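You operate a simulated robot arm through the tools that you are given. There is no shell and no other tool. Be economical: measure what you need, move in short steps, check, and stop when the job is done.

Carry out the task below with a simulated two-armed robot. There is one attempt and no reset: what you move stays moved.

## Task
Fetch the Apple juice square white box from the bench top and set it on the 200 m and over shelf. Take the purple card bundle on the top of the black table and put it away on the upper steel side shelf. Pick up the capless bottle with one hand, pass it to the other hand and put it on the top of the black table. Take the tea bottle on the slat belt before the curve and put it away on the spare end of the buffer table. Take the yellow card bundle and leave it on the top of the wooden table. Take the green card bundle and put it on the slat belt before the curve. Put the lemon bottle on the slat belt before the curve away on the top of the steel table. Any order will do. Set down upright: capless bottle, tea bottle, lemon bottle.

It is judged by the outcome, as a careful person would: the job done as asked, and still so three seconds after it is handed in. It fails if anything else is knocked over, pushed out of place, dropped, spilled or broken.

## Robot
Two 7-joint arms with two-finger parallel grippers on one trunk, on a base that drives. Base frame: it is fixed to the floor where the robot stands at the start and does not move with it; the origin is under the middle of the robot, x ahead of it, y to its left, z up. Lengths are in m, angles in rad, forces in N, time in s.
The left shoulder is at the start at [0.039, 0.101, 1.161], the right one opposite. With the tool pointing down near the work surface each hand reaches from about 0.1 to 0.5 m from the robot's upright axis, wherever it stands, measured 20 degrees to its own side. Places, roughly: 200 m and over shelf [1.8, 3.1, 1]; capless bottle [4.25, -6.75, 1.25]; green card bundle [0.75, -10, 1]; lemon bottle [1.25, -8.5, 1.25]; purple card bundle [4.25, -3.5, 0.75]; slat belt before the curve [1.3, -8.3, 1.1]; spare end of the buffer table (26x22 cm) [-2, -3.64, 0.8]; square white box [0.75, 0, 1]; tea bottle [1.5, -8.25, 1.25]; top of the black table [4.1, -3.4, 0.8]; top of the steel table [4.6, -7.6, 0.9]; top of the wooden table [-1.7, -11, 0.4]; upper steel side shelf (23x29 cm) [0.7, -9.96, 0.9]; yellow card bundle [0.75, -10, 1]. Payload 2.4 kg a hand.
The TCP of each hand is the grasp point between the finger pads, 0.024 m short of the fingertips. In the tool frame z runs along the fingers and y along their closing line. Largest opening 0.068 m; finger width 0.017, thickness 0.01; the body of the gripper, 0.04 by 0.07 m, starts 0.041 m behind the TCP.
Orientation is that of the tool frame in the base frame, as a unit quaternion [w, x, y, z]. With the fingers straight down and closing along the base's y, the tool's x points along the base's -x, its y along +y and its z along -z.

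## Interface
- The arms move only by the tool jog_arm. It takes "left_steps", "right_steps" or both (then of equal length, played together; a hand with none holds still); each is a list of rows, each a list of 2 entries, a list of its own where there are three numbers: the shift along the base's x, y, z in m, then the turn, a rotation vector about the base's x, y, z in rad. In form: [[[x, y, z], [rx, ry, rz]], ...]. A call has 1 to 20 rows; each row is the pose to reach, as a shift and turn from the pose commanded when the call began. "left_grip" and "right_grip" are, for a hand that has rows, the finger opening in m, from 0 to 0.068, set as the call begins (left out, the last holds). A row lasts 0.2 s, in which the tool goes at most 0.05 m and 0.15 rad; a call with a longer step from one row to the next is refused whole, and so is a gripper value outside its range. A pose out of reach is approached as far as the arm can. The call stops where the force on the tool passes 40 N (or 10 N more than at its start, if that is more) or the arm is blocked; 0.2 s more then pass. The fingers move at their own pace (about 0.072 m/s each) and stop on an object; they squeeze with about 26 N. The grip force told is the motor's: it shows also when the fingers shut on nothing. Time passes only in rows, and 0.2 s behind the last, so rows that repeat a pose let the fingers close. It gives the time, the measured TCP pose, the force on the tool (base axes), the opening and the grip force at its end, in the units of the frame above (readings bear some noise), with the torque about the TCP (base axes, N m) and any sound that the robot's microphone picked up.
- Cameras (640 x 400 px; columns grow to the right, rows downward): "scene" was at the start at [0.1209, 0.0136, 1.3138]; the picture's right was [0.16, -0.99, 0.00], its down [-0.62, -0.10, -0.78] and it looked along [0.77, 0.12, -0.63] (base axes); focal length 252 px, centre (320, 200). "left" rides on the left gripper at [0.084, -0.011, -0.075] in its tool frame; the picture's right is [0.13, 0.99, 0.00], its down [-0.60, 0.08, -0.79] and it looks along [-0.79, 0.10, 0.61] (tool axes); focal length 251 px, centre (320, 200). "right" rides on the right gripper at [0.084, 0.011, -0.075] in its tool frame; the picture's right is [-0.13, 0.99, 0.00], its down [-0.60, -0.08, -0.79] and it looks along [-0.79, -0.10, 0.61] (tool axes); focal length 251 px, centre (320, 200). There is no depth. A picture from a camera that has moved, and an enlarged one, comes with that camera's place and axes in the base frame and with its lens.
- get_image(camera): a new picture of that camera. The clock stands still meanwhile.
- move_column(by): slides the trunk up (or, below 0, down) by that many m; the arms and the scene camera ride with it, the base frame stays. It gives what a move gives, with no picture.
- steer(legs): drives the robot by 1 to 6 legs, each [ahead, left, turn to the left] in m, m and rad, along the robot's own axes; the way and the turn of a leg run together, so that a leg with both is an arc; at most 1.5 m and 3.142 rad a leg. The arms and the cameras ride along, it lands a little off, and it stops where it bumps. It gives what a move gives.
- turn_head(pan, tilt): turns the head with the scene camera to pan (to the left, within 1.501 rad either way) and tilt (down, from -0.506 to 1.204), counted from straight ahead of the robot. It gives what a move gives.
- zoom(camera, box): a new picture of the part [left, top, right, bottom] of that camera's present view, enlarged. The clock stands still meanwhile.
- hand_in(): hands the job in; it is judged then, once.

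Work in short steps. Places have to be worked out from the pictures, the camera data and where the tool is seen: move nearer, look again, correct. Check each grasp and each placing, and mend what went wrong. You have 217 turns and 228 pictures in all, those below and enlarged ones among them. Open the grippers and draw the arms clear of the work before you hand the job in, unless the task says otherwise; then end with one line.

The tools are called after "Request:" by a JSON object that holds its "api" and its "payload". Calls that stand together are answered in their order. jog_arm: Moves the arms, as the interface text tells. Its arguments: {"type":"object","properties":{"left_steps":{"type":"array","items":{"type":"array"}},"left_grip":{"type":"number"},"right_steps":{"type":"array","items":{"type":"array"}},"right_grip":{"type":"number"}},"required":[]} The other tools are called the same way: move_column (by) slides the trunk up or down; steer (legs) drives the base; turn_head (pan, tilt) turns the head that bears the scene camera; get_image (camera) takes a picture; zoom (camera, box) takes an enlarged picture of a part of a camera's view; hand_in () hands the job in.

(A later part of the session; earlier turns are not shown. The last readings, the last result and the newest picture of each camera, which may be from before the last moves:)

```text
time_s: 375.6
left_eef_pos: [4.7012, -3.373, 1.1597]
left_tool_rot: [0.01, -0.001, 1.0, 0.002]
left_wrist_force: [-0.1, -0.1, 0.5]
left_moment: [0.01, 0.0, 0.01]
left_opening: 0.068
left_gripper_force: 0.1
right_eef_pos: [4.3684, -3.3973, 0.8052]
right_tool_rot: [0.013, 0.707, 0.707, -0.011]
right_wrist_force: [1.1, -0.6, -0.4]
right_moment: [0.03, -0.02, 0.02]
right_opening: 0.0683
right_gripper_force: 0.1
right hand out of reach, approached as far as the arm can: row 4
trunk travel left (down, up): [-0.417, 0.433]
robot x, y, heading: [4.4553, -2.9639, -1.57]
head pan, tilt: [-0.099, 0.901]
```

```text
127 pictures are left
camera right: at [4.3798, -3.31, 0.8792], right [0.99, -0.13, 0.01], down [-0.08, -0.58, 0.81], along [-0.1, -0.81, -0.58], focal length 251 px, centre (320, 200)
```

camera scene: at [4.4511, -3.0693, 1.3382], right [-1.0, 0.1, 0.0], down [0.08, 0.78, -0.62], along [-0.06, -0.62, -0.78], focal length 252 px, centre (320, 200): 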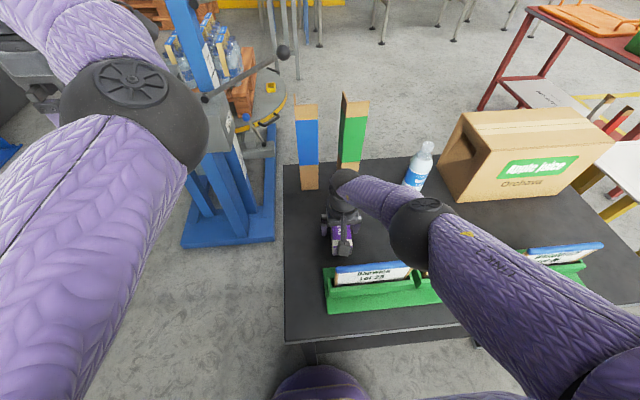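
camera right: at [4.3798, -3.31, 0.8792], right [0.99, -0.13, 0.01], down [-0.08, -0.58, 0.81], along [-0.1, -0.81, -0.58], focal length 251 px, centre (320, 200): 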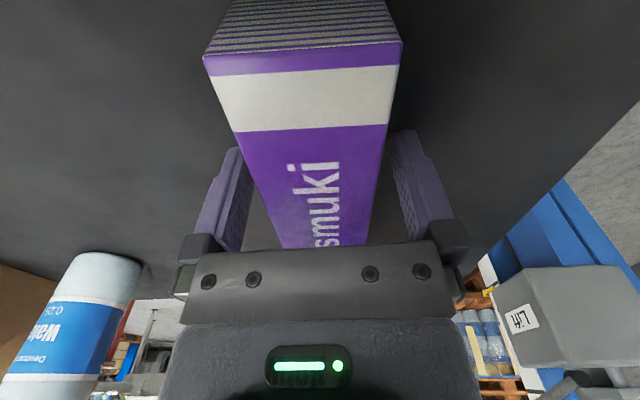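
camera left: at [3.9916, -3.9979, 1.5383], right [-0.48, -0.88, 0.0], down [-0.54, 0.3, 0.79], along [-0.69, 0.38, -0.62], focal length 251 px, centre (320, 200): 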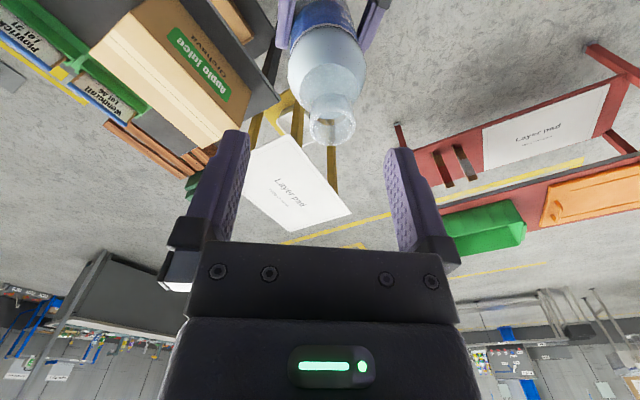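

The base touched the table lightly; nothing moved. The hand is now around the bundle at z 0.805. I close.

Request:
{"api": "jog_arm", "payload": {"right_steps": [[[0, 0, 0], [0, 0, 0]], [[0, 0, 0], [0, 0, 0]], [[0, 0, 0], [0, 0, 0]], [[0, 0, 0], [0, 0, 0]]], "right_grip": 0.0}}

Request:
{"api": "jog_arm", "payload": {"right_steps": [[[0, 0, 0.01], [0, 0, 0]], [[0, 0, 0.025], [0, 0, 0]], [[0, 0, 0.045], [0, 0, 0]]]}}

Request:
{"api": "get_image", "payload": {"camera": "right"}}

Request:
{"api": "get_image", "payload": {"camera": "scene"}}

```text
time_s: 376.6
left_eef_pos: [4.7007, -3.3727, 1.1616]
left_tool_rot: [0.009, -0.002, 1.0, 0.002]
left_wrist_force: [-0.1, 0.5, -0.8]
left_moment: [-0.02, 0.02, -0.01]
left_opening: 0.0678
left_gripper_force: 0.0
right_eef_pos: [4.369, -3.397, 0.8067]
right_tool_rot: [0.011, 0.708, 0.706, -0.012]
right_wrist_force: [0.5, -0.1, 0.5]
right_moment: [0.01, 0.0, 0.03]
right_opening: 0.0459
right_gripper_force: 25.5
trunk travel left (down, up): [-0.417, 0.433]
robot x, y, heading: [4.4602, -2.9612, -1.568]
head pan, tilt: [-0.099, 0.901]
```

```text
time_s: 377.4
left_eef_pos: [4.7018, -3.3728, 1.1602]
left_tool_rot: [0.01, 0.0, 1.0, 0.002]
left_wrist_force: [-0.3, -0.1, -0.6]
left_moment: [0.01, 0.0, -0.03]
left_opening: 0.0679
left_gripper_force: 0.1
right_eef_pos: [4.3688, -3.3966, 0.8506]
right_tool_rot: [0.011, 0.708, 0.706, -0.012]
right_wrist_force: [0.4, 0.1, -1.8]
right_moment: [0.03, 0.0, 0.0]
right_opening: 0.0459
right_gripper_force: 26.2
trunk travel left (down, up): [-0.417, 0.433]
robot x, y, heading: [4.4609, -2.9657, -1.571]
head pan, tilt: [-0.099, 0.901]
```

```text
126 pictures are left
camera right: at [4.3803, -3.3093, 0.923], right [0.99, -0.13, 0.0], down [-0.08, -0.58, 0.81], along [-0.1, -0.81, -0.58], focal length 251 px, centre (320, 200)
```

right: 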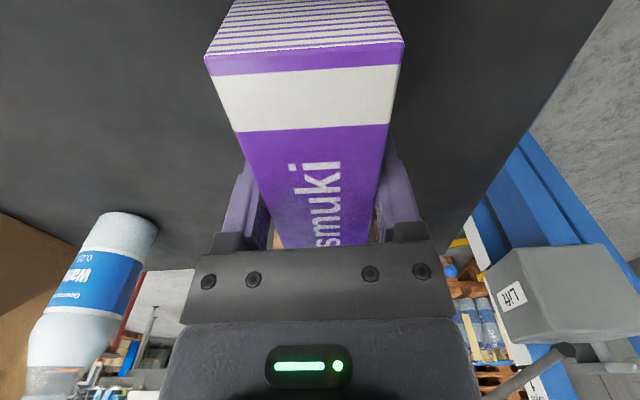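

```text
125 pictures are left
camera scene: at [4.4513, -3.0694, 1.3382], right [-1.0, 0.1, 0.0], down [0.08, 0.78, -0.62], along [-0.06, -0.62, -0.78], focal length 252 px, centre (320, 200)
```

scene: 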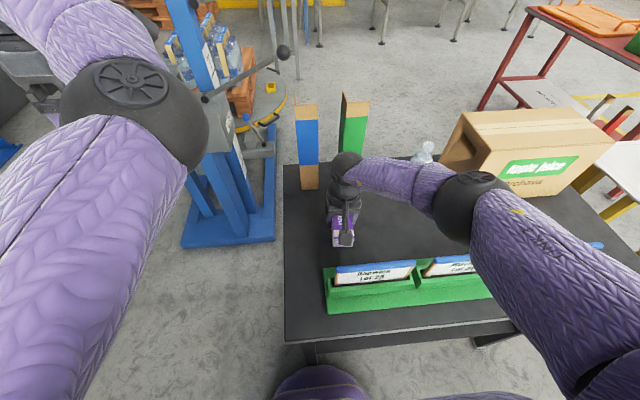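

Purple bundle is held (46 mm). I raise the trunk, back off and retrace the route east around the stands and west along y≈-1.05, keeping the same heading.

Request:
{"api": "move_column", "payload": {"by": 0.4}}

Request:
{"api": "steer", "payload": {"legs": [[-0.27, 0, 0], [0, 1.02, 0], [0, 1.02, 0], [-1.5, 0, 0], [-0.12, 0, 0]]}}

Request:
{"api": "steer", "payload": {"legs": [[0, -1.2, 0], [0, -1.2, 0], [0, -1.2, 0], [0, -1.1, 0]]}}

Request:
{"api": "turn_head", "payload": {"pan": 0.0, "tilt": 0.4}}

Request:
{"api": "get_image", "payload": {"camera": "scene"}}

```text
time_s: 381.2
left_eef_pos: [4.701, -3.3739, 1.56]
left_tool_rot: [0.009, -0.001, 1.0, 0.003]
left_wrist_force: [0.1, -0.2, 0.5]
left_moment: [0.02, 0.03, -0.03]
left_opening: 0.0678
left_gripper_force: 0.1
right_eef_pos: [4.3686, -3.3972, 1.2514]
right_tool_rot: [0.012, 0.708, 0.706, -0.012]
right_wrist_force: [0.6, -0.4, -1.9]
right_moment: [0.03, 0.01, 0.02]
right_opening: 0.0457
right_gripper_force: 25.5
trunk travel left (down, up): [-0.817, 0.033]
robot x, y, heading: [4.4572, -2.9648, -1.568]
head pan, tilt: [-0.099, 0.901]
```

```text
time_s: 400.6
left_eef_pos: [6.6906, -1.451, 1.5604]
left_tool_rot: [0.01, -0.003, 1.0, 0.002]
left_wrist_force: [-0.9, 0.4, 0.0]
left_moment: [0.0, -0.05, -0.04]
left_opening: 0.068
left_gripper_force: 0.1
right_eef_pos: [6.3581, -1.4777, 1.2506]
right_tool_rot: [0.011, 0.706, 0.708, -0.012]
right_wrist_force: [-0.2, 0.0, -0.8]
right_moment: [0.04, 0.02, 0.01]
right_opening: 0.0448
right_gripper_force: 25.7
trunk travel left (down, up): [-0.817, 0.033]
robot x, y, heading: [6.4446, -1.0438, -1.564]
head pan, tilt: [-0.099, 0.901]
```

```text
time_s: 423.5
left_eef_pos: [1.9543, -1.5269, 1.5599]
left_tool_rot: [0.01, -0.013, 1.0, 0.002]
left_wrist_force: [-0.5, 0.1, -0.3]
left_moment: [-0.05, 0.0, 0.02]
left_opening: 0.0677
left_gripper_force: 0.0
right_eef_pos: [1.6203, -1.5581, 1.2495]
right_tool_rot: [0.012, 0.7, 0.714, -0.01]
right_wrist_force: [0.2, 0.5, -1.7]
right_moment: [0.04, 0.03, -0.01]
right_opening: 0.045
right_gripper_force: 25.8
trunk travel left (down, up): [-0.817, 0.033]
robot x, y, heading: [1.7006, -1.1242, -1.545]
head pan, tilt: [-0.099, 0.901]
```

```text
time_s: 424.4
left_eef_pos: [1.9532, -1.5266, 1.561]
left_tool_rot: [0.01, -0.013, 1.0, 0.002]
left_wrist_force: [0.1, 0.0, -0.8]
left_moment: [0.0, -0.02, -0.02]
left_opening: 0.0684
left_gripper_force: 0.0
right_eef_pos: [1.6204, -1.5575, 1.2519]
right_tool_rot: [0.012, 0.699, 0.714, -0.012]
right_wrist_force: [0.8, -0.1, -2.5]
right_moment: [0.07, -0.02, 0.01]
right_opening: 0.0448
right_gripper_force: 26.2
trunk travel left (down, up): [-0.817, 0.033]
robot x, y, heading: [1.6963, -1.1217, -1.552]
head pan, tilt: [0.0, 0.4]
```

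```text
124 pictures are left
camera scene: at [1.704, -1.2272, 1.7818], right [-1.0, -0.02, 0.0], down [-0.01, 0.39, -0.92], along [0.02, -0.92, -0.39], focal length 252 px, centre (320, 200)
```

scene: 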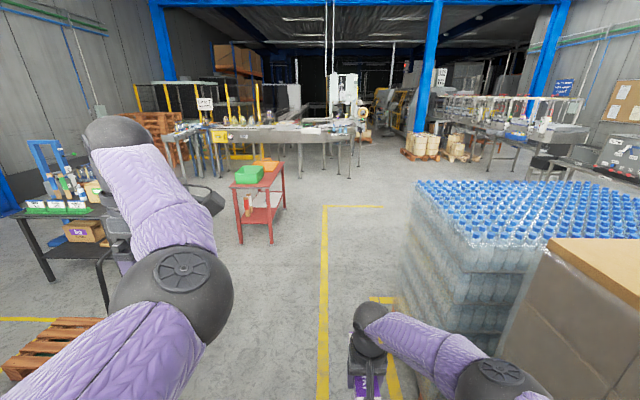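

I go south through the aisle to y≈-5.6, then strafe west to x≈-0.4 and look toward the slat belt and side shelf.

Request:
{"api": "steer", "payload": {"legs": [[1.5, 0.2, -0.02], [1.5, 0, 0], [1.5, 0, 0], [0, -1.2, 0], [0, -1.1, 0]]}}

Request:
{"api": "get_image", "payload": {"camera": "scene"}}

Request:
{"api": "turn_head", "payload": {"pan": 0.6, "tilt": 0.4}}

Request:
{"api": "get_image", "payload": {"camera": "scene"}}

```text
refused: leg 1 is longer than a leg can be; nothing moved
```

```text
123 pictures are left
camera scene: at [1.704, -1.2272, 1.7818], right [-1.0, -0.02, 0.0], down [-0.01, 0.39, -0.92], along [0.02, -0.92, -0.39], focal length 252 px, centre (320, 200)
```

scene: 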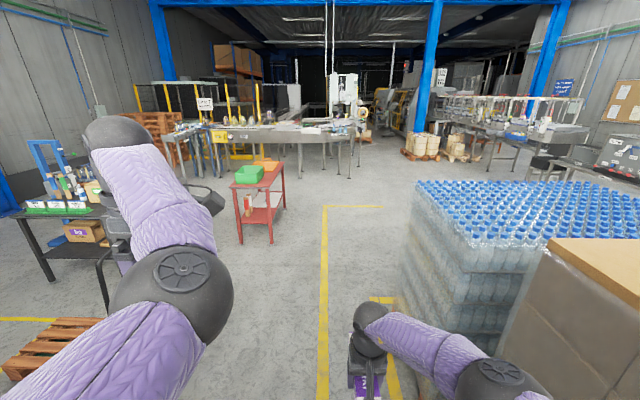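

```text
time_s: 425.4
left_eef_pos: [1.9528, -1.5263, 1.5598]
left_tool_rot: [0.01, -0.013, 1.0, 0.002]
left_wrist_force: [0.5, 0.3, -0.1]
left_moment: [-0.03, 0.03, 0.02]
left_opening: 0.0679
left_gripper_force: 0.0
right_eef_pos: [1.6197, -1.5569, 1.2502]
right_tool_rot: [0.011, 0.7, 0.714, -0.011]
right_wrist_force: [0.3, -0.5, -2.3]
right_moment: [0.03, -0.02, -0.03]
right_opening: 0.0451
right_gripper_force: 25.6
trunk travel left (down, up): [-0.817, 0.033]
robot x, y, heading: [1.7032, -1.1236, -1.546]
head pan, tilt: [0.6, 0.4]
```

```text
122 pictures are left
camera scene: at [1.7558, -1.2099, 1.7819], right [-0.81, -0.58, 0.0], down [-0.23, 0.32, -0.92], along [0.54, -0.75, -0.39], focal length 252 px, centre (320, 200)
```

scene: 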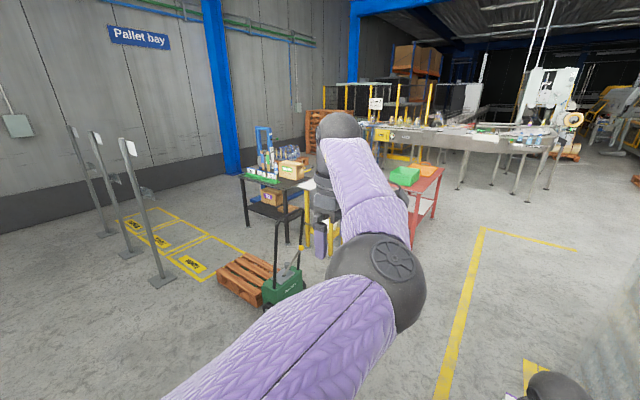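

The first leg was slightly too long; nothing moved. I resend with shorter legs.

Request:
{"api": "steer", "payload": {"legs": [[1.4, 0.2, -0.02], [1.5, 0, 0], [1.5, 0, 0], [0, -1.2, 0], [0, -1.1, 0]]}}

Request:
{"api": "get_image", "payload": {"camera": "scene"}}

Request:
{"api": "turn_head", "payload": {"pan": -0.1, "tilt": 0.35}}

Request:
{"api": "get_image", "payload": {"camera": "scene"}}

```text
time_s: 457.5
left_eef_pos: [-0.1529, -5.9597, 1.5608]
left_tool_rot: [0.01, 0.004, 1.0, 0.002]
left_wrist_force: [0.3, 0.5, 0.8]
left_moment: [0.0, 0.03, 0.02]
left_opening: 0.0681
left_gripper_force: 0.0
right_eef_pos: [-0.4854, -5.9812, 1.2505]
right_tool_rot: [0.013, 0.711, 0.703, -0.012]
right_wrist_force: [-0.2, -0.5, -2.0]
right_moment: [0.0, -0.01, 0.02]
right_opening: 0.0448
right_gripper_force: 26.0
trunk travel left (down, up): [-0.817, 0.033]
robot x, y, heading: [-0.3898, -5.5486, -1.576]
head pan, tilt: [0.6, 0.4]
```

```text
121 pictures are left
camera scene: at [-0.3393, -5.6369, 1.7819], right [-0.83, -0.56, 0.0], down [-0.22, 0.32, -0.92], along [0.51, -0.76, -0.39], focal length 252 px, centre (320, 200)
```

scene: 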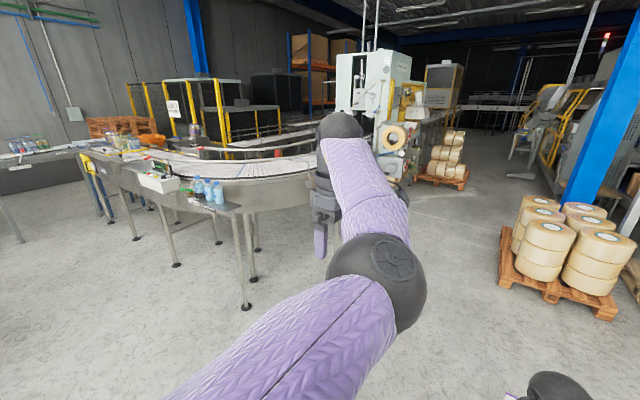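

```text
time_s: 458.6
left_eef_pos: [-0.1527, -5.9584, 1.5597]
left_tool_rot: [0.008, 0.004, 1.0, 0.002]
left_wrist_force: [0.0, 0.1, 0.8]
left_moment: [0.0, 0.0, 0.02]
left_opening: 0.068
left_gripper_force: 0.1
right_eef_pos: [-0.4852, -5.9804, 1.2504]
right_tool_rot: [0.013, 0.711, 0.703, -0.012]
right_wrist_force: [-0.6, 0.1, -2.2]
right_moment: [0.07, -0.02, -0.03]
right_opening: 0.0447
right_gripper_force: 26.6
trunk travel left (down, up): [-0.817, 0.033]
robot x, y, heading: [-0.3933, -5.5446, -1.577]
head pan, tilt: [-0.099, 0.351]
```

```text
120 pictures are left
camera scene: at [-0.4008, -5.6527, 1.7864], right [-0.99, 0.11, 0.0], down [0.04, 0.34, -0.94], along [-0.1, -0.93, -0.34], focal length 252 px, centre (320, 200)
```

scene: 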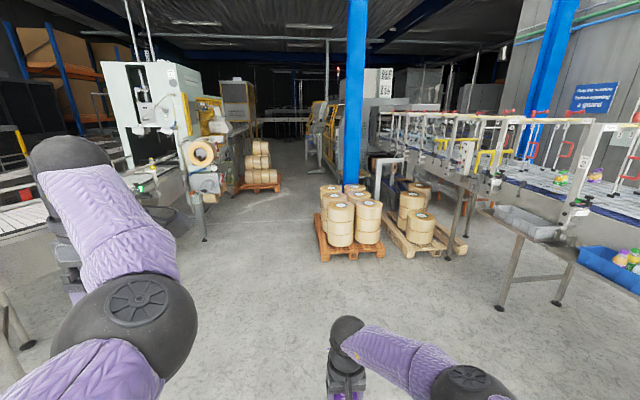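

The corridor ahead is clear between the label machine and the reel pallet. I drive to y≈-8.2 and look left.

Request:
{"api": "steer", "payload": {"legs": [[1.3, 0.2, 0], [1.3, 0.1, 0]]}}

Request:
{"api": "turn_head", "payload": {"pan": 0.5, "tilt": 0.4}}

Request:
{"api": "get_image", "payload": {"camera": "scene"}}

Request:
{"api": "turn_head", "payload": {"pan": 1.4, "tilt": 0.4}}

Request:
{"api": "get_image", "payload": {"camera": "scene"}}

```text
time_s: 471.4
left_eef_pos: [0.1356, -8.5764, 1.5607]
left_tool_rot: [0.009, 0.004, 1.0, 0.002]
left_wrist_force: [-0.5, 0.3, 0.1]
left_moment: [0.01, 0.0, 0.04]
left_opening: 0.0683
left_gripper_force: 0.0
right_eef_pos: [-0.1984, -8.5966, 1.2515]
right_tool_rot: [0.012, 0.711, 0.703, -0.012]
right_wrist_force: [0.3, 1.0, -2.1]
right_moment: [0.04, 0.0, 0.02]
right_opening: 0.0449
right_gripper_force: 26.4
trunk travel left (down, up): [-0.817, 0.033]
robot x, y, heading: [-0.102, -8.167, -1.579]
head pan, tilt: [-0.099, 0.351]
```

```text
time_s: 472.4
left_eef_pos: [0.1349, -8.575, 1.5608]
left_tool_rot: [0.01, 0.004, 1.0, 0.002]
left_wrist_force: [-0.3, 0.5, -0.2]
left_moment: [0.0, 0.0, 0.04]
left_opening: 0.068
left_gripper_force: 0.1
right_eef_pos: [-0.1984, -8.5965, 1.2505]
right_tool_rot: [0.012, 0.71, 0.704, -0.012]
right_wrist_force: [0.6, -0.5, -1.6]
right_moment: [0.02, 0.0, 0.0]
right_opening: 0.0449
right_gripper_force: 26.5
trunk travel left (down, up): [-0.817, 0.033]
robot x, y, heading: [-0.1056, -8.1654, -1.579]
head pan, tilt: [0.499, 0.4]
```

```text
119 pictures are left
camera scene: at [-0.0609, -8.2584, 1.7819], right [-0.88, -0.47, 0.0], down [-0.18, 0.34, -0.92], along [0.43, -0.81, -0.39], focal length 252 px, centre (320, 200)
```

scene: 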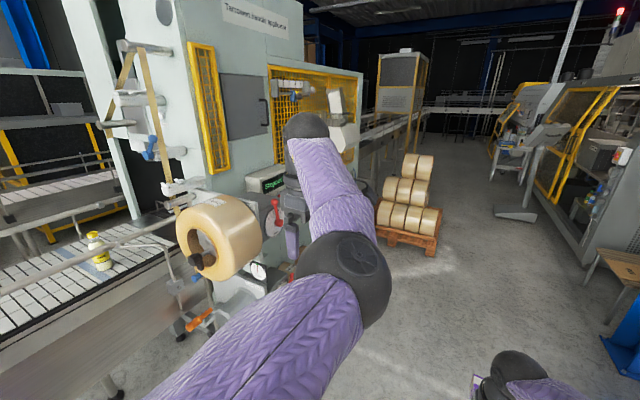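

```text
time_s: 473.6
left_eef_pos: [0.1335, -8.5752, 1.5603]
left_tool_rot: [0.008, 0.004, 1.0, 0.001]
left_wrist_force: [0.5, 0.4, 0.7]
left_moment: [0.01, 0.04, 0.0]
left_opening: 0.0682
left_gripper_force: 0.0
right_eef_pos: [-0.1989, -8.5978, 1.2505]
right_tool_rot: [0.011, 0.711, 0.703, -0.012]
right_wrist_force: [-0.3, -0.4, -1.4]
right_moment: [0.05, -0.04, -0.02]
right_opening: 0.0449
right_gripper_force: 25.5
trunk travel left (down, up): [-0.817, 0.033]
robot x, y, heading: [-0.1054, -8.165, -1.576]
head pan, tilt: [1.4, 0.4]
```

```text
118 pictures are left
camera scene: at [-0.0134, -8.1931, 1.7819], right [-0.18, -0.98, 0.0], down [-0.38, 0.07, -0.92], along [0.91, -0.16, -0.39], focal length 252 px, centre (320, 200)
```

scene: 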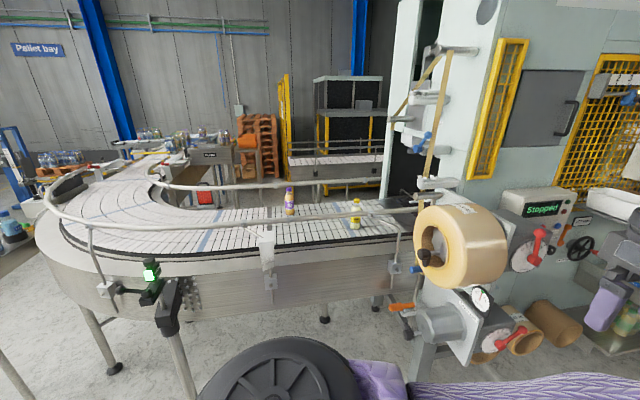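

Both bottles are visible on the belt: lemon ≈(1.19, -8.6), tea ≈(1.44, -8.25). First the side shelf: I drive on to y≈-9.7 and look left.

Request:
{"api": "steer", "payload": {"legs": [[1.0, -0.05, 0], [0.75, 0, 0]]}}

Request:
{"api": "turn_head", "payload": {"pan": 1.3, "tilt": 0.6}}

Request:
{"api": "get_image", "payload": {"camera": "scene"}}

```text
time_s: 482.3
left_eef_pos: [0.0987, -10.2967, 1.56]
left_tool_rot: [0.01, -0.008, 1.0, 0.002]
left_wrist_force: [0.0, -0.1, -0.6]
left_moment: [0.05, 0.0, 0.01]
left_opening: 0.0681
left_gripper_force: 0.0
right_eef_pos: [-0.2348, -10.3234, 1.2512]
right_tool_rot: [0.012, 0.703, 0.711, -0.012]
right_wrist_force: [0.5, 0.1, -1.7]
right_moment: [0.01, 0.03, 0.0]
right_opening: 0.0446
right_gripper_force: 26.2
trunk travel left (down, up): [-0.817, 0.033]
robot x, y, heading: [-0.1494, -9.8879, -1.559]
head pan, tilt: [1.4, 0.4]
```

```text
time_s: 483.1
left_eef_pos: [0.0978, -10.2956, 1.561]
left_tool_rot: [0.009, -0.007, 1.0, 0.002]
left_wrist_force: [-0.4, -0.4, -0.5]
left_moment: [-0.03, 0.02, 0.02]
left_opening: 0.0681
left_gripper_force: 0.2
right_eef_pos: [-0.2341, -10.3244, 1.2515]
right_tool_rot: [0.012, 0.703, 0.711, -0.011]
right_wrist_force: [0.3, 0.4, -1.3]
right_moment: [0.01, 0.02, 0.0]
right_opening: 0.0447
right_gripper_force: 26.1
trunk travel left (down, up): [-0.817, 0.033]
robot x, y, heading: [-0.1502, -9.8892, -1.553]
head pan, tilt: [1.3, 0.6]
```

```text
117 pictures are left
camera scene: at [-0.0642, -9.9237, 1.7638], right [-0.25, -0.97, 0.0], down [-0.55, 0.14, -0.83], along [0.8, -0.21, -0.56], focal length 252 px, centre (320, 200)
```

scene: 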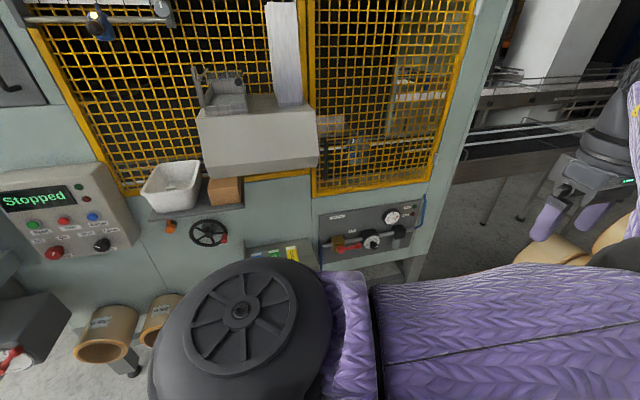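

The shelf is right beside me under the left shoulder. I turn to face the machine (+x), shifting slightly away.

Request:
{"api": "steer", "payload": {"legs": [[0, -0.12, 0], [0, 0, 1.553]]}}

Request:
{"api": "turn_head", "payload": {"pan": 0.0, "tilt": 0.75}}

Request:
{"api": "get_image", "payload": {"camera": "scene"}}

Request:
{"api": "zoom", "payload": {"camera": "scene", "box": [220, 120, 420, 260]}}

```text
time_s: 488.1
left_eef_pos: [0.1421, -9.6531, 1.5601]
left_tool_rot: [0.004, -0.704, 0.71, 0.007]
left_wrist_force: [-0.3, -0.5, 0.1]
left_moment: [-0.01, 0.01, 0.02]
left_opening: 0.0681
left_gripper_force: 0.0
right_eef_pos: [0.1629, -9.9856, 1.2508]
right_tool_rot: [0.016, 0.005, 1.0, 0.0]
right_wrist_force: [0.4, 0.6, -1.3]
right_moment: [0.03, 0.02, 0.0]
right_opening: 0.0448
right_gripper_force: 26.1
trunk travel left (down, up): [-0.817, 0.033]
robot x, y, heading: [-0.2672, -9.8907, -0.004]
head pan, tilt: [1.3, 0.6]
```

```text
time_s: 489.5
left_eef_pos: [0.1422, -9.6537, 1.56]
left_tool_rot: [0.005, -0.704, 0.71, 0.008]
left_wrist_force: [-0.6, -0.4, 0.2]
left_moment: [-0.03, 0.02, -0.01]
left_opening: 0.068
left_gripper_force: 0.0
right_eef_pos: [0.1634, -9.986, 1.251]
right_tool_rot: [0.017, 0.005, 1.0, 0.0]
right_wrist_force: [-0.4, -0.7, -1.3]
right_moment: [0.0, 0.03, 0.04]
right_opening: 0.045
right_gripper_force: 25.7
trunk travel left (down, up): [-0.817, 0.033]
robot x, y, heading: [-0.2674, -9.8878, -0.013]
head pan, tilt: [0.0, 0.75]
```

```text
116 pictures are left
camera scene: at [-0.1736, -9.8931, 1.7508], right [-0.01, -1.0, 0.0], down [-0.68, 0.01, -0.73], along [0.73, -0.01, -0.68], focal length 252 px, centre (320, 200)
```

scene: 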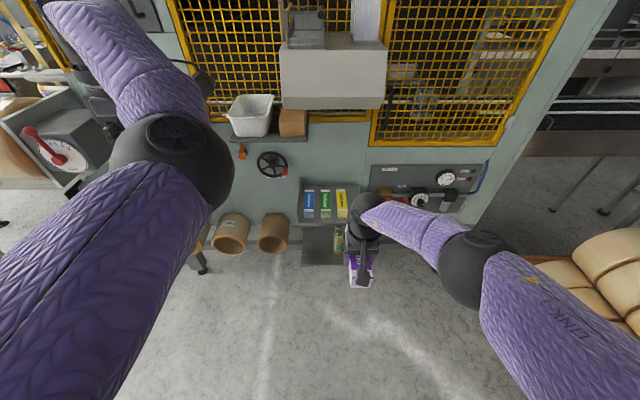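

```text
2.86 times, centred on (320, 190) of scene
camera zoom: at [-0.1736, -9.8931, 1.7508], right [-0.01, -1.0, 0.0], down [-0.68, 0.01, -0.73], along [0.73, -0.01, -0.68], focal length 721 px, centre (320, 229)
```

zoom: 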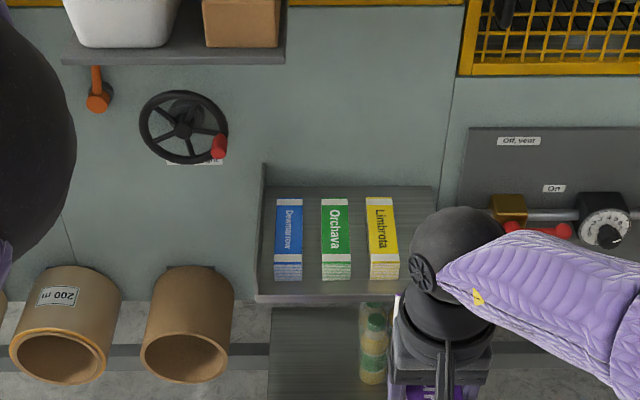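

Three bundles lie side by side on the upper shelf: blue, green, yellow. Plan: left takes yellow, right sets purple in its place, then right takes green. I turn the left hand to yaw 0 and raise the right hand.

Request:
{"api": "jog_arm", "payload": {"left_steps": [[[-0.02, 0, -0.02], [0, 0, -0.13]], [[-0.04, -0.01, -0.04], [0, 0, -0.27]], [[-0.05, -0.02, -0.05], [0, 0, -0.41]], [[-0.05, -0.02, -0.05], [0, 0, -0.55]], [[-0.05, -0.02, -0.05], [0, 0, -0.69]], [[-0.05, -0.02, -0.05], [0, 0, -0.83]], [[-0.05, -0.02, -0.05], [0, 0, -0.97]], [[-0.05, -0.02, -0.05], [0, 0, -1.11]], [[-0.05, -0.02, -0.05], [0, 0, -1.25]], [[-0.05, -0.02, -0.05], [0, 0, -1.39]], [[-0.05, -0.02, -0.05], [0, 0, -1.5]], [[-0.05, -0.02, -0.05], [0, 0, -1.55]]], "right_steps": [[[0, 0, 0.02], [0, 0, 0]], [[0, 0, 0.04], [0, 0, 0]], [[-0.01, 0, 0.06], [0, 0, 0]], [[-0.02, -0.01, 0.08], [0, 0, 0]], [[-0.03, -0.02, 0.1], [0, 0, 0]], [[-0.04, -0.03, 0.12], [0, 0, 0]], [[-0.05, -0.04, 0.14], [0, 0, 0]], [[-0.05, -0.05, 0.16], [0, 0, 0]], [[-0.05, -0.06, 0.18], [0, 0, 0]], [[-0.05, -0.07, 0.2], [0, 0, 0]], [[-0.05, -0.08, 0.22], [0, 0, 0]], [[-0.05, -0.08, 0.24], [0, 0, 0]]]}}

Request:
{"api": "get_image", "payload": {"camera": "scene"}}

```text
time_s: 490.6
left_eef_pos: [0.1136, -9.6486, 1.51]
left_tool_rot: [0.014, -0.502, 0.865, 0.008]
left_wrist_force: [2.9, 4.6, -5.0]
left_moment: [0.08, -0.1, -0.05]
left_opening: 0.0679
left_gripper_force: 0.2
left hand out of reach, approached as far as the arm can: row 2, 3, 4, 5
right_eef_pos: [0.1448, -9.9953, 1.3276]
right_tool_rot: [0.017, 0.006, 1.0, 0.0]
right_wrist_force: [-0.2, -0.5, -2.0]
right_moment: [0.01, 0.04, 0.0]
right_opening: 0.0448
right_gripper_force: 25.8
trunk travel left (down, up): [-0.817, 0.033]
robot x, y, heading: [-0.2682, -9.8932, -0.01]
head pan, tilt: [0.0, 0.75]
stopped in row 5 (left hand): the force on the tool passed its limit at 111 N (the readings are from after the stop); the commanded pose is now the measured one
```

```text
114 pictures are left
camera scene: at [-0.1739, -9.8937, 1.7508], right [-0.01, -1.0, 0.0], down [-0.68, 0.01, -0.73], along [0.73, -0.01, -0.68], focal length 252 px, centre (320, 200)
```

scene: 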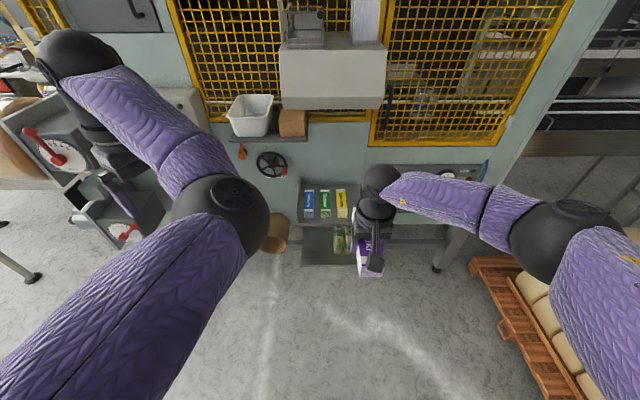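

The left camera meets its own forearm because the elbow has swung inward. I restore yaw +90°, move the right hand out of the way, and swing the left hand across to the right so the forearm swings clear before rotating.

Request:
{"api": "jog_arm", "payload": {"left_steps": [[[0, 0, 0], [0, 0, 0.08]], [[0, 0, 0], [0, 0, 0.2]], [[0, 0, 0], [0, 0, 0.33]], [[0, 0, 0], [0, 0, 0.45]], [[0.01, 0, 0.01], [0, 0, 0.53]], [[0.02, -0.02, 0.02], [0, 0, 0.53]], [[0.03, -0.05, 0.02], [0, 0, 0.53]], [[0.04, -0.08, 0.02], [0, 0, 0.53]], [[0.05, -0.11, 0.02], [0, 0, 0.53]], [[0.05, -0.14, 0.02], [0, 0, 0.53]]], "right_steps": [[[0, -0.02, 0.01], [0, 0, 0]], [[0, -0.04, 0.02], [0, 0, 0]], [[-0.01, -0.06, 0.03], [0, 0, 0]], [[-0.02, -0.08, 0.04], [0, 0, 0]], [[-0.03, -0.1, 0.05], [0, 0, 0]], [[-0.03, -0.12, 0.06], [0, 0, 0]], [[-0.03, -0.14, 0.07], [0, 0, 0]], [[-0.03, -0.15, 0.08], [0, 0, 0]], [[-0.03, -0.15, 0.09], [0, 0, 0]], [[-0.03, -0.15, 0.1], [0, 0, 0]]]}}

Request:
{"api": "get_image", "payload": {"camera": "scene"}}

```text
time_s: 492.8
left_eef_pos: [0.1858, -9.7886, 1.529]
left_tool_rot: [-0.011, 0.711, -0.703, -0.012]
left_wrist_force: [-0.2, -0.2, -0.3]
left_moment: [0.06, 0.01, -0.02]
left_opening: 0.0679
left_gripper_force: 0.0
left hand out of reach, approached as far as the arm can: row 7, 8, 9, 10
right_eef_pos: [0.1148, -10.1459, 1.4271]
right_tool_rot: [0.016, 0.006, 1.0, 0.0]
right_wrist_force: [0.1, 0.0, -0.7]
right_moment: [-0.02, 0.02, 0.0]
right_opening: 0.0451
right_gripper_force: 25.8
trunk travel left (down, up): [-0.817, 0.033]
robot x, y, heading: [-0.2681, -9.889, -0.01]
head pan, tilt: [0.0, 0.75]
```

```text
113 pictures are left
camera scene: at [-0.1738, -9.8941, 1.7508], right [-0.01, -1.0, 0.0], down [-0.68, 0.01, -0.73], along [0.73, -0.01, -0.68], focal length 252 px, centre (320, 200)
```

scene: 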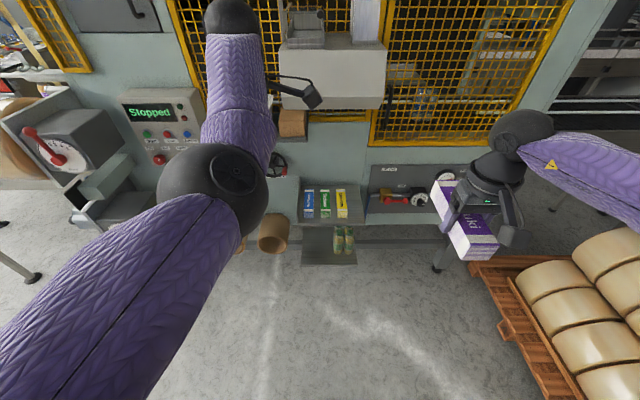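

The hand can't come closer at this height. I lower it 0.2 and continue across to the right.

Request:
{"api": "jog_arm", "payload": {"left_steps": [[[0, 0, -0.03], [0, 0, 0]], [[0, 0, -0.07], [0, 0, 0]], [[0, 0, -0.11], [0, 0, 0]], [[0, 0, -0.15], [0, 0, 0]], [[0, -0.01, -0.19], [0, 0, 0]], [[0, -0.04, -0.2], [0, 0, 0]], [[0, -0.07, -0.2], [0, 0, 0]], [[0, -0.1, -0.2], [0, 0, 0]], [[-0.01, -0.13, -0.2], [0, 0, 0]], [[-0.02, -0.16, -0.2], [0, 0, 0]]]}}

Request:
{"api": "get_image", "payload": {"camera": "scene"}}

```text
time_s: 494.9
left_eef_pos: [0.154, -9.9283, 1.3309]
left_tool_rot: [-0.01, 0.711, -0.703, -0.011]
left_wrist_force: [-0.7, 0.4, 0.1]
left_moment: [0.0, 0.01, -0.01]
left_opening: 0.0678
left_gripper_force: 0.1
left hand out of reach, approached as far as the arm can: row 8, 9, 10
right_eef_pos: [0.1153, -10.1452, 1.4288]
right_tool_rot: [0.018, 0.006, 1.0, 0.001]
right_wrist_force: [0.3, -0.2, -2.6]
right_moment: [0.02, 0.02, 0.01]
right_opening: 0.0447
right_gripper_force: 26.3
trunk travel left (down, up): [-0.817, 0.033]
robot x, y, heading: [-0.2638, -9.8893, -0.008]
head pan, tilt: [0.0, 0.75]
```

```text
112 pictures are left
camera scene: at [-0.1739, -9.8936, 1.7508], right [-0.01, -1.0, 0.0], down [-0.68, 0.01, -0.73], along [0.73, -0.01, -0.68], focal length 252 px, centre (320, 200)
```

scene: 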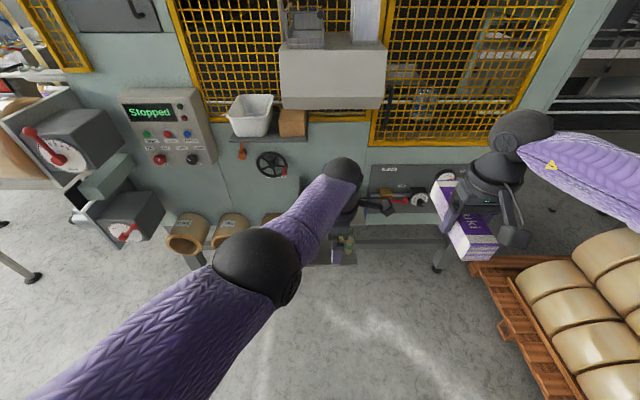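

Now the forearm points right like at the start. I rotate the left hand toward yaw 0.

Request:
{"api": "jog_arm", "payload": {"left_steps": [[[0, 0, 0], [0, 0, -0.12]], [[0, 0, 0], [0, 0, -0.26]], [[0, 0, 0], [0, 0, -0.4]], [[0, 0, 0], [0, 0, -0.54]], [[0, 0, 0], [0, 0, -0.68]], [[0, 0, 0], [0, 0, -0.82]], [[0, 0, 0], [0, 0, -0.96]], [[0, 0, 0], [0, 0, -1.1]], [[0, 0, 0], [0, 0, -1.24]], [[0, 0, 0], [0, 0, -1.38]], [[0, 0, 0], [0, 0, -1.5]], [[0, 0, 0], [0, 0, -1.58]]]}}

Request:
{"api": "get_image", "payload": {"camera": "left"}}

```text
time_s: 497.6
left_eef_pos: [0.1555, -9.9273, 1.3298]
left_tool_rot: [0.016, 0.0, 1.0, 0.0]
left_wrist_force: [-0.2, -0.5, 0.3]
left_moment: [0.01, -0.03, 0.01]
left_opening: 0.0682
left_gripper_force: 0.0
right_eef_pos: [0.1164, -10.1447, 1.4279]
right_tool_rot: [0.017, 0.006, 1.0, 0.0]
right_wrist_force: [-0.5, -0.6, -1.8]
right_moment: [-0.01, 0.02, -0.01]
right_opening: 0.0447
right_gripper_force: 26.1
trunk travel left (down, up): [-0.817, 0.033]
robot x, y, heading: [-0.2722, -9.889, -0.01]
head pan, tilt: [0.0, 0.75]
```

```text
111 pictures are left
camera left: at [0.0691, -9.9382, 1.402], right [-0.13, 0.99, 0.0], down [0.58, 0.08, 0.81], along [0.8, 0.1, -0.59], focal length 251 px, centre (320, 200)
```

left: 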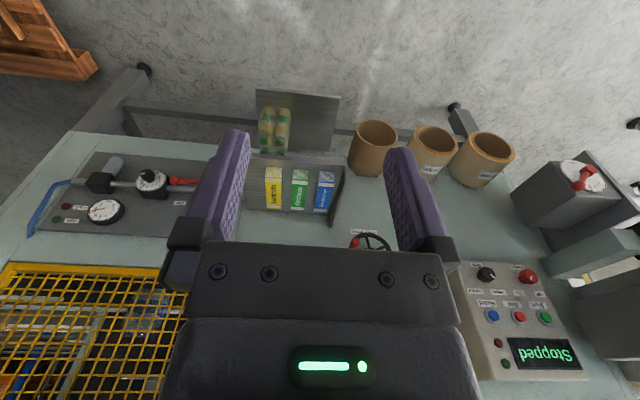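

Yaw 0 achieved. Triangulated: yellow centre ≈(0.717, -10.011), top z≈0.90; green y≈-9.927; blue y≈-9.843. I pull the right hand (purple) back before approaching.

Request:
{"api": "jog_arm", "payload": {"right_steps": [[[-0.03, -0.01, -0.02], [0, 0, 0]], [[-0.06, -0.02, -0.04], [0, 0, 0]], [[-0.09, -0.03, -0.06], [0, 0, 0]], [[-0.12, -0.04, -0.08], [0, 0, 0]], [[-0.15, -0.05, -0.1], [0, 0, 0]], [[-0.17, -0.06, -0.12], [0, 0, 0]]]}}

Request:
{"api": "move_column", "payload": {"by": -0.3}}

Request:
{"api": "steer", "payload": {"legs": [[0.35, -0.084, 0.01]]}}

Request:
{"api": "get_image", "payload": {"camera": "left"}}

Request:
{"api": "get_image", "payload": {"camera": "scene"}}

```text
time_s: 498.9
left_eef_pos: [0.1546, -9.9284, 1.3301]
left_tool_rot: [0.016, -0.001, 1.0, 0.001]
left_wrist_force: [0.3, 0.9, 0.4]
left_moment: [-0.04, 0.03, 0.0]
left_opening: 0.068
left_gripper_force: 0.0
right_eef_pos: [-0.0557, -10.2084, 1.3059]
right_tool_rot: [0.016, 0.006, 1.0, 0.001]
right_wrist_force: [0.7, -0.3, -2.1]
right_moment: [-0.02, 0.02, 0.0]
right_opening: 0.0448
right_gripper_force: 26.6
trunk travel left (down, up): [-0.817, 0.033]
robot x, y, heading: [-0.2687, -9.8903, -0.012]
head pan, tilt: [0.0, 0.75]
```

```text
time_s: 501.9
left_eef_pos: [0.154, -9.9281, 1.0307]
left_tool_rot: [0.015, 0.0, 1.0, 0.001]
left_wrist_force: [-0.3, 0.0, 0.0]
left_moment: [-0.02, 0.02, 0.0]
left_opening: 0.0681
left_gripper_force: 0.0
right_eef_pos: [-0.0552, -10.2056, 1.0082]
right_tool_rot: [0.018, 0.006, 1.0, 0.001]
right_wrist_force: [0.1, 0.4, -1.3]
right_moment: [0.0, 0.05, -0.03]
right_opening: 0.0446
right_gripper_force: 26.3
trunk travel left (down, up): [-0.517, 0.333]
robot x, y, heading: [-0.2674, -9.8921, -0.011]
head pan, tilt: [0.0, 0.75]
```

```text
time_s: 504.3
left_eef_pos: [0.5052, -10.0068, 1.0295]
left_tool_rot: [0.015, -0.007, 1.0, 0.0]
left_wrist_force: [0.5, 0.4, -0.1]
left_moment: [0.03, 0.02, 0.01]
left_opening: 0.0679
left_gripper_force: 0.1
right_eef_pos: [0.2997, -10.2865, 1.0054]
right_tool_rot: [0.016, -0.002, 1.0, 0.001]
right_wrist_force: [-0.4, 0.2, -1.4]
right_moment: [0.02, 0.05, 0.01]
right_opening: 0.0449
right_gripper_force: 26.3
trunk travel left (down, up): [-0.517, 0.333]
robot x, y, heading: [0.0821, -9.9788, 0.005]
head pan, tilt: [0.0, 0.75]
```

```text
110 pictures are left
camera left: at [0.4201, -10.0183, 1.1023], right [-0.14, 0.99, 0.0], down [0.58, 0.09, 0.81], along [0.8, 0.11, -0.59], focal length 251 px, centre (320, 200)
```

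left: 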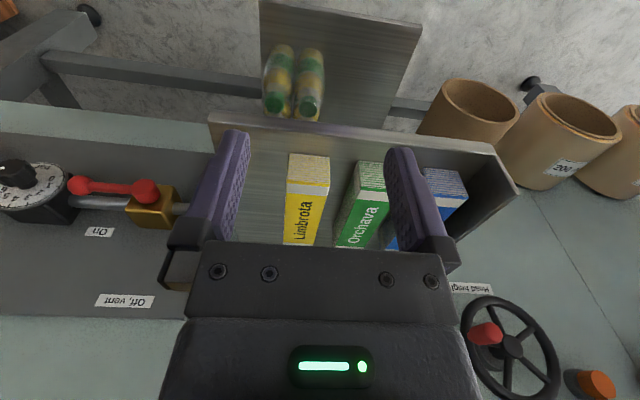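

```text
109 pictures are left
camera scene: at [0.1852, -9.9762, 1.4505], right [0.0, -1.0, 0.0], down [-0.68, 0.0, -0.73], along [0.73, 0.0, -0.68], focal length 252 px, centre (320, 200)
```

scene: 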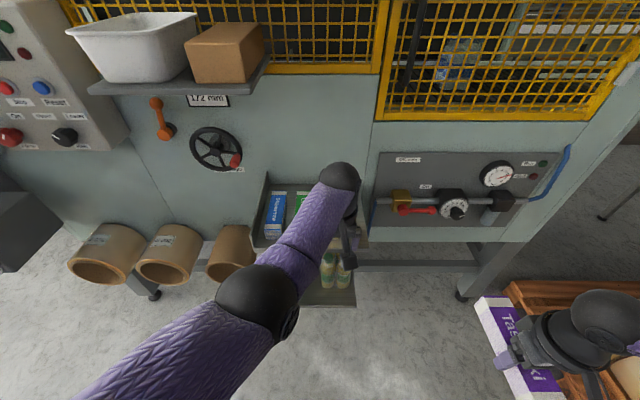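

The left hand is lined up with yellow (y≈-10.0). I drive ahead 0.2 m so the TCP is over it.

Request:
{"api": "steer", "payload": {"legs": [[0.2, 0.005, -0.005]]}}

Request:
{"api": "get_image", "payload": {"camera": "left"}}

Request:
{"api": "get_image", "payload": {"camera": "scene"}}

```text
time_s: 505.9
left_eef_pos: [0.7074, -10.0031, 1.0319]
left_tool_rot: [0.015, -0.005, 1.0, 0.001]
left_wrist_force: [1.0, 0.8, -0.5]
left_moment: [-0.02, 0.01, -0.01]
left_opening: 0.0681
left_gripper_force: 0.1
right_eef_pos: [0.5007, -10.2824, 1.0065]
right_tool_rot: [0.017, 0.001, 1.0, 0.001]
right_wrist_force: [0.6, 1.0, -1.5]
right_moment: [0.02, 0.04, 0.02]
right_opening: 0.0447
right_gripper_force: 25.9
trunk travel left (down, up): [-0.517, 0.333]
robot x, y, heading: [0.2866, -9.9719, -0.0]
head pan, tilt: [0.0, 0.75]
```

```text
108 pictures are left
camera left: at [0.6229, -10.0138, 1.1023], right [-0.14, 0.99, 0.0], down [0.58, 0.08, 0.81], along [0.8, 0.11, -0.59], focal length 251 px, centre (320, 200)
```

left: 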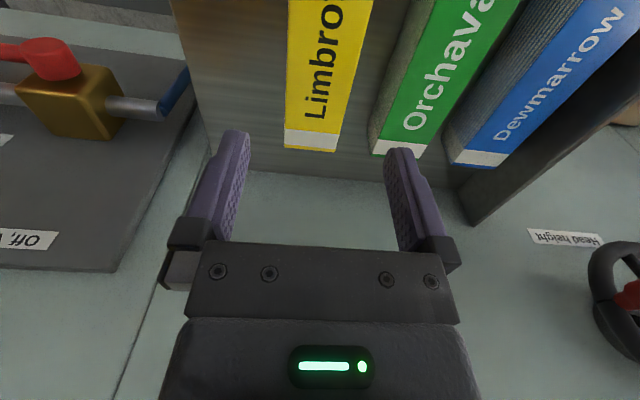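

```text
107 pictures are left
camera scene: at [0.3882, -9.9709, 1.4505], right [0.0, -1.0, 0.0], down [-0.68, 0.0, -0.73], along [0.73, 0.0, -0.68], focal length 252 px, centre (320, 200)
```

scene: 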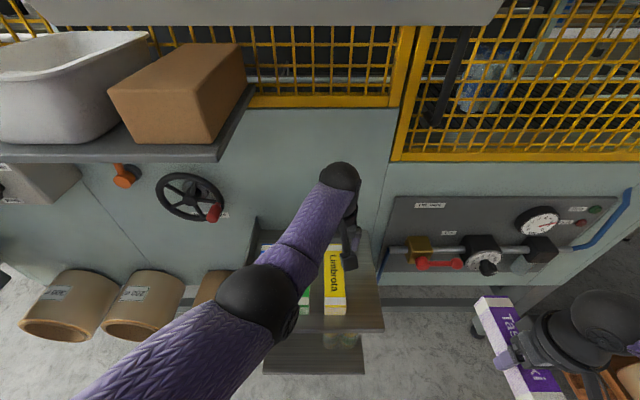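

Aligned with yellow (y -10.00). I descend to z≈0.886.

Request:
{"api": "jog_arm", "payload": {"left_steps": [[[0.005, 0.001, -0.03], [0, 0.03, 0]], [[0.01, 0.002, -0.065], [0, 0.03, 0]], [[0.015, 0.002, -0.1], [0, 0.03, 0]], [[0.018, 0.002, -0.125], [0, 0.03, 0]], [[0.018, 0.002, -0.145], [0, 0.03, 0]]], "left_grip": 0.066}}

Request:
{"api": "get_image", "payload": {"camera": "left"}}

```text
time_s: 507.0
left_eef_pos: [0.6892, -9.9882, 0.942]
left_tool_rot: [0.006, -0.005, 1.0, 0.001]
left_wrist_force: [-5.2, -0.5, 17.0]
left_moment: [0.75, 0.08, 0.26]
left_opening: 0.0658
left_gripper_force: 0.1
left hand out of reach, approached as far as the arm can: row 1, 2, 3, 4, 5
right_eef_pos: [0.4998, -10.2814, 1.0076]
right_tool_rot: [0.017, 0.001, 1.0, 0.001]
right_wrist_force: [-0.1, 1.0, -0.6]
right_moment: [0.01, 0.03, 0.02]
right_opening: 0.0449
right_gripper_force: 25.7
trunk travel left (down, up): [-0.517, 0.333]
robot x, y, heading: [0.2832, -9.9648, 0.001]
head pan, tilt: [0.0, 0.75]
stopped in row 5 (left hand): the force on the tool passed its limit at 54 N (the readings are from after the stop); the commanded pose is now the measured one
```

```text
106 pictures are left
camera left: at [0.6047, -9.9989, 1.0145], right [-0.14, 0.99, 0.0], down [0.59, 0.08, 0.8], along [0.79, 0.11, -0.6], focal length 251 px, centre (320, 200)
```

left: 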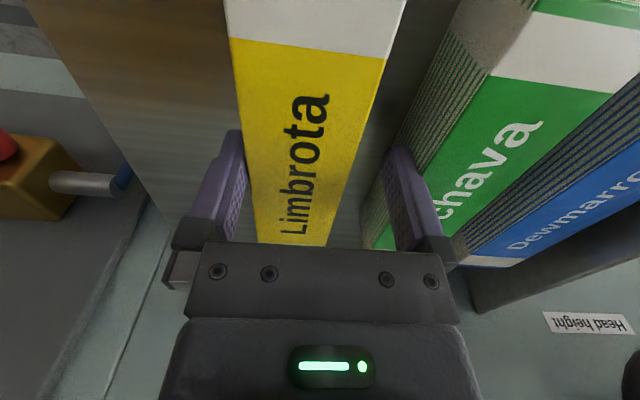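

A finger touched the green pack's top because the hand drifted +y. I lift, shift the base 6 cm right for a better arm pose, and re-align to y≈-9.999.

Request:
{"api": "jog_arm", "payload": {"left_steps": [[[0, 0, 0.02], [0, 0, 0]], [[0, 0, 0.04], [0, 0, 0]], [[0, 0, 0.05], [0, 0, 0]]], "left_grip": 0.064}}

Request:
{"api": "steer", "payload": {"legs": [[0.03, -0.06, 0.0]]}}

Request:
{"api": "jog_arm", "payload": {"left_steps": [[[0, 0.02, 0], [0, 0, 0]], [[0, 0.045, 0], [0, 0, 0]], [[0, 0.049, 0], [0, 0, 0]]]}}

Request:
{"api": "get_image", "payload": {"camera": "left"}}

```text
time_s: 507.8
left_eef_pos: [0.6897, -9.9868, 0.9899]
left_tool_rot: [0.006, -0.004, 1.0, 0.0]
left_wrist_force: [0.4, 0.8, 0.7]
left_moment: [-0.01, 0.0, 0.0]
left_opening: 0.0641
left_gripper_force: 0.1
right_eef_pos: [0.5011, -10.2826, 1.009]
right_tool_rot: [0.016, 0.0, 1.0, 0.0]
right_wrist_force: [0.1, 0.5, -1.6]
right_moment: [-0.01, 0.05, -0.03]
right_opening: 0.0449
right_gripper_force: 26.7
trunk travel left (down, up): [-0.517, 0.333]
robot x, y, heading: [0.2845, -9.9721, -0.003]
head pan, tilt: [0.0, 0.75]
```

```text
time_s: 508.8
left_eef_pos: [0.7199, -10.0471, 0.9904]
left_tool_rot: [0.004, -0.005, 1.0, 0.002]
left_wrist_force: [1.1, -0.2, -1.0]
left_moment: [-0.01, 0.04, 0.01]
left_opening: 0.0638
left_gripper_force: 0.1
right_eef_pos: [0.5304, -10.3423, 1.0072]
right_tool_rot: [0.016, 0.001, 1.0, 0.001]
right_wrist_force: [-0.7, 0.1, -1.7]
right_moment: [0.02, -0.01, 0.01]
right_opening: 0.0447
right_gripper_force: 26.3
trunk travel left (down, up): [-0.517, 0.333]
robot x, y, heading: [0.3115, -10.0325, 0.002]
head pan, tilt: [0.0, 0.75]
```

```text
time_s: 509.6
left_eef_pos: [0.7193, -9.9984, 0.9909]
left_tool_rot: [0.005, -0.006, 1.0, 0.002]
left_wrist_force: [0.2, -0.1, 0.2]
left_moment: [-0.04, 0.01, 0.01]
left_opening: 0.0641
left_gripper_force: 0.0
right_eef_pos: [0.5303, -10.3419, 1.0072]
right_tool_rot: [0.016, 0.001, 1.0, 0.001]
right_wrist_force: [0.6, 0.6, -1.5]
right_moment: [-0.04, 0.02, 0.03]
right_opening: 0.0449
right_gripper_force: 26.5
trunk travel left (down, up): [-0.517, 0.333]
robot x, y, heading: [0.315, -10.0316, 0.003]
head pan, tilt: [0.0, 0.75]
```

```text
105 pictures are left
camera left: at [0.636, -10.0092, 1.0635], right [-0.14, 0.99, 0.0], down [0.59, 0.08, 0.8], along [0.79, 0.11, -0.6], focal length 251 px, centre (320, 200)
```

left: 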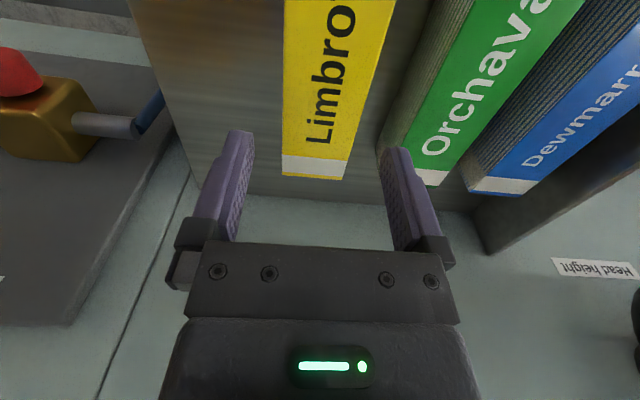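

Yellow centre y≈-9.993. I shift +3 mm and descend to z≈0.906.

Request:
{"api": "jog_arm", "payload": {"left_steps": [[[0, 0.003, -0.02], [0, 0, 0]], [[0, 0.003, -0.045], [0, 0, 0]], [[0, 0.003, -0.065], [0, 0, 0]], [[0, 0.003, -0.083], [0, 0, 0]]]}}

Request:
{"api": "get_image", "payload": {"camera": "left"}}

```text
time_s: 510.5
left_eef_pos: [0.719, -9.9945, 0.9249]
left_tool_rot: [0.005, -0.004, 1.0, 0.0]
left_wrist_force: [-14.4, 1.7, 16.3]
left_moment: [-0.32, 0.47, -0.44]
left_opening: 0.0634
left_gripper_force: 0.0
right_eef_pos: [0.528, -10.3396, 1.0088]
right_tool_rot: [0.018, 0.0, 1.0, 0.001]
right_wrist_force: [0.8, -0.3, -2.2]
right_moment: [0.02, 0.01, 0.0]
right_opening: 0.0448
right_gripper_force: 26.1
trunk travel left (down, up): [-0.517, 0.333]
robot x, y, heading: [0.3131, -10.0247, 0.005]
head pan, tilt: [0.0, 0.75]
stopped in row 4 (left hand): the force on the tool passed its limit at 59 N (the readings are from after the stop); the commanded pose is now the measured one
```

```text
104 pictures are left
camera left: at [0.6345, -10.0062, 0.9975], right [-0.14, 0.99, 0.0], down [0.59, 0.08, 0.8], along [0.79, 0.11, -0.6], focal length 251 px, centre (320, 200)
```

left: 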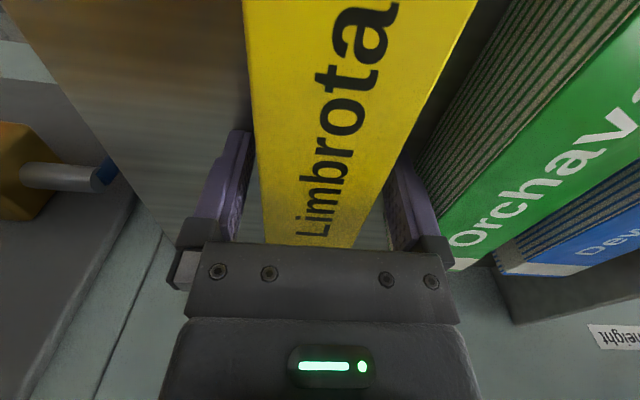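

Contact at tip z≈0.90, which matches the stated shelf height; the fingers straddle the pack. I back off 4 mm and close.

Request:
{"api": "jog_arm", "payload": {"left_steps": [[[0, 0, 0.004], [0, 0, 0]], [[0, 0, 0.004], [0, 0, 0]], [[0, 0, 0.004], [0, 0, 0]], [[0, 0, 0.004], [0, 0, 0]]], "left_grip": 0.0}}

Request:
{"api": "get_image", "payload": {"camera": "left"}}

```text
time_s: 511.5
left_eef_pos: [0.7215, -9.9948, 0.9264]
left_tool_rot: [0.006, -0.004, 1.0, 0.0]
left_wrist_force: [-0.9, 0.2, -1.3]
left_moment: [0.02, -0.05, 0.01]
left_opening: 0.0448
left_gripper_force: 25.9
right_eef_pos: [0.5318, -10.3406, 1.0087]
right_tool_rot: [0.017, 0.001, 1.0, 0.001]
right_wrist_force: [0.7, 0.4, -0.5]
right_moment: [0.01, 0.02, 0.01]
right_opening: 0.0448
right_gripper_force: 26.1
trunk travel left (down, up): [-0.517, 0.333]
robot x, y, heading: [0.3141, -10.0323, 0.003]
head pan, tilt: [0.0, 0.75]
```

```text
103 pictures are left
camera left: at [0.6376, -10.0064, 1.0001], right [-0.14, 0.99, 0.0], down [0.59, 0.08, 0.8], along [0.79, 0.11, -0.6], focal length 251 px, centre (320, 200)
```

left: 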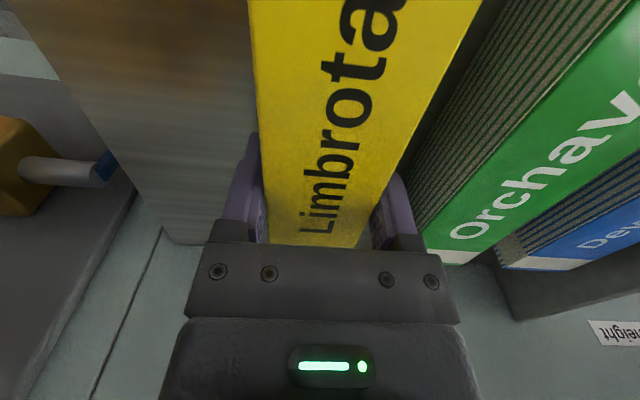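

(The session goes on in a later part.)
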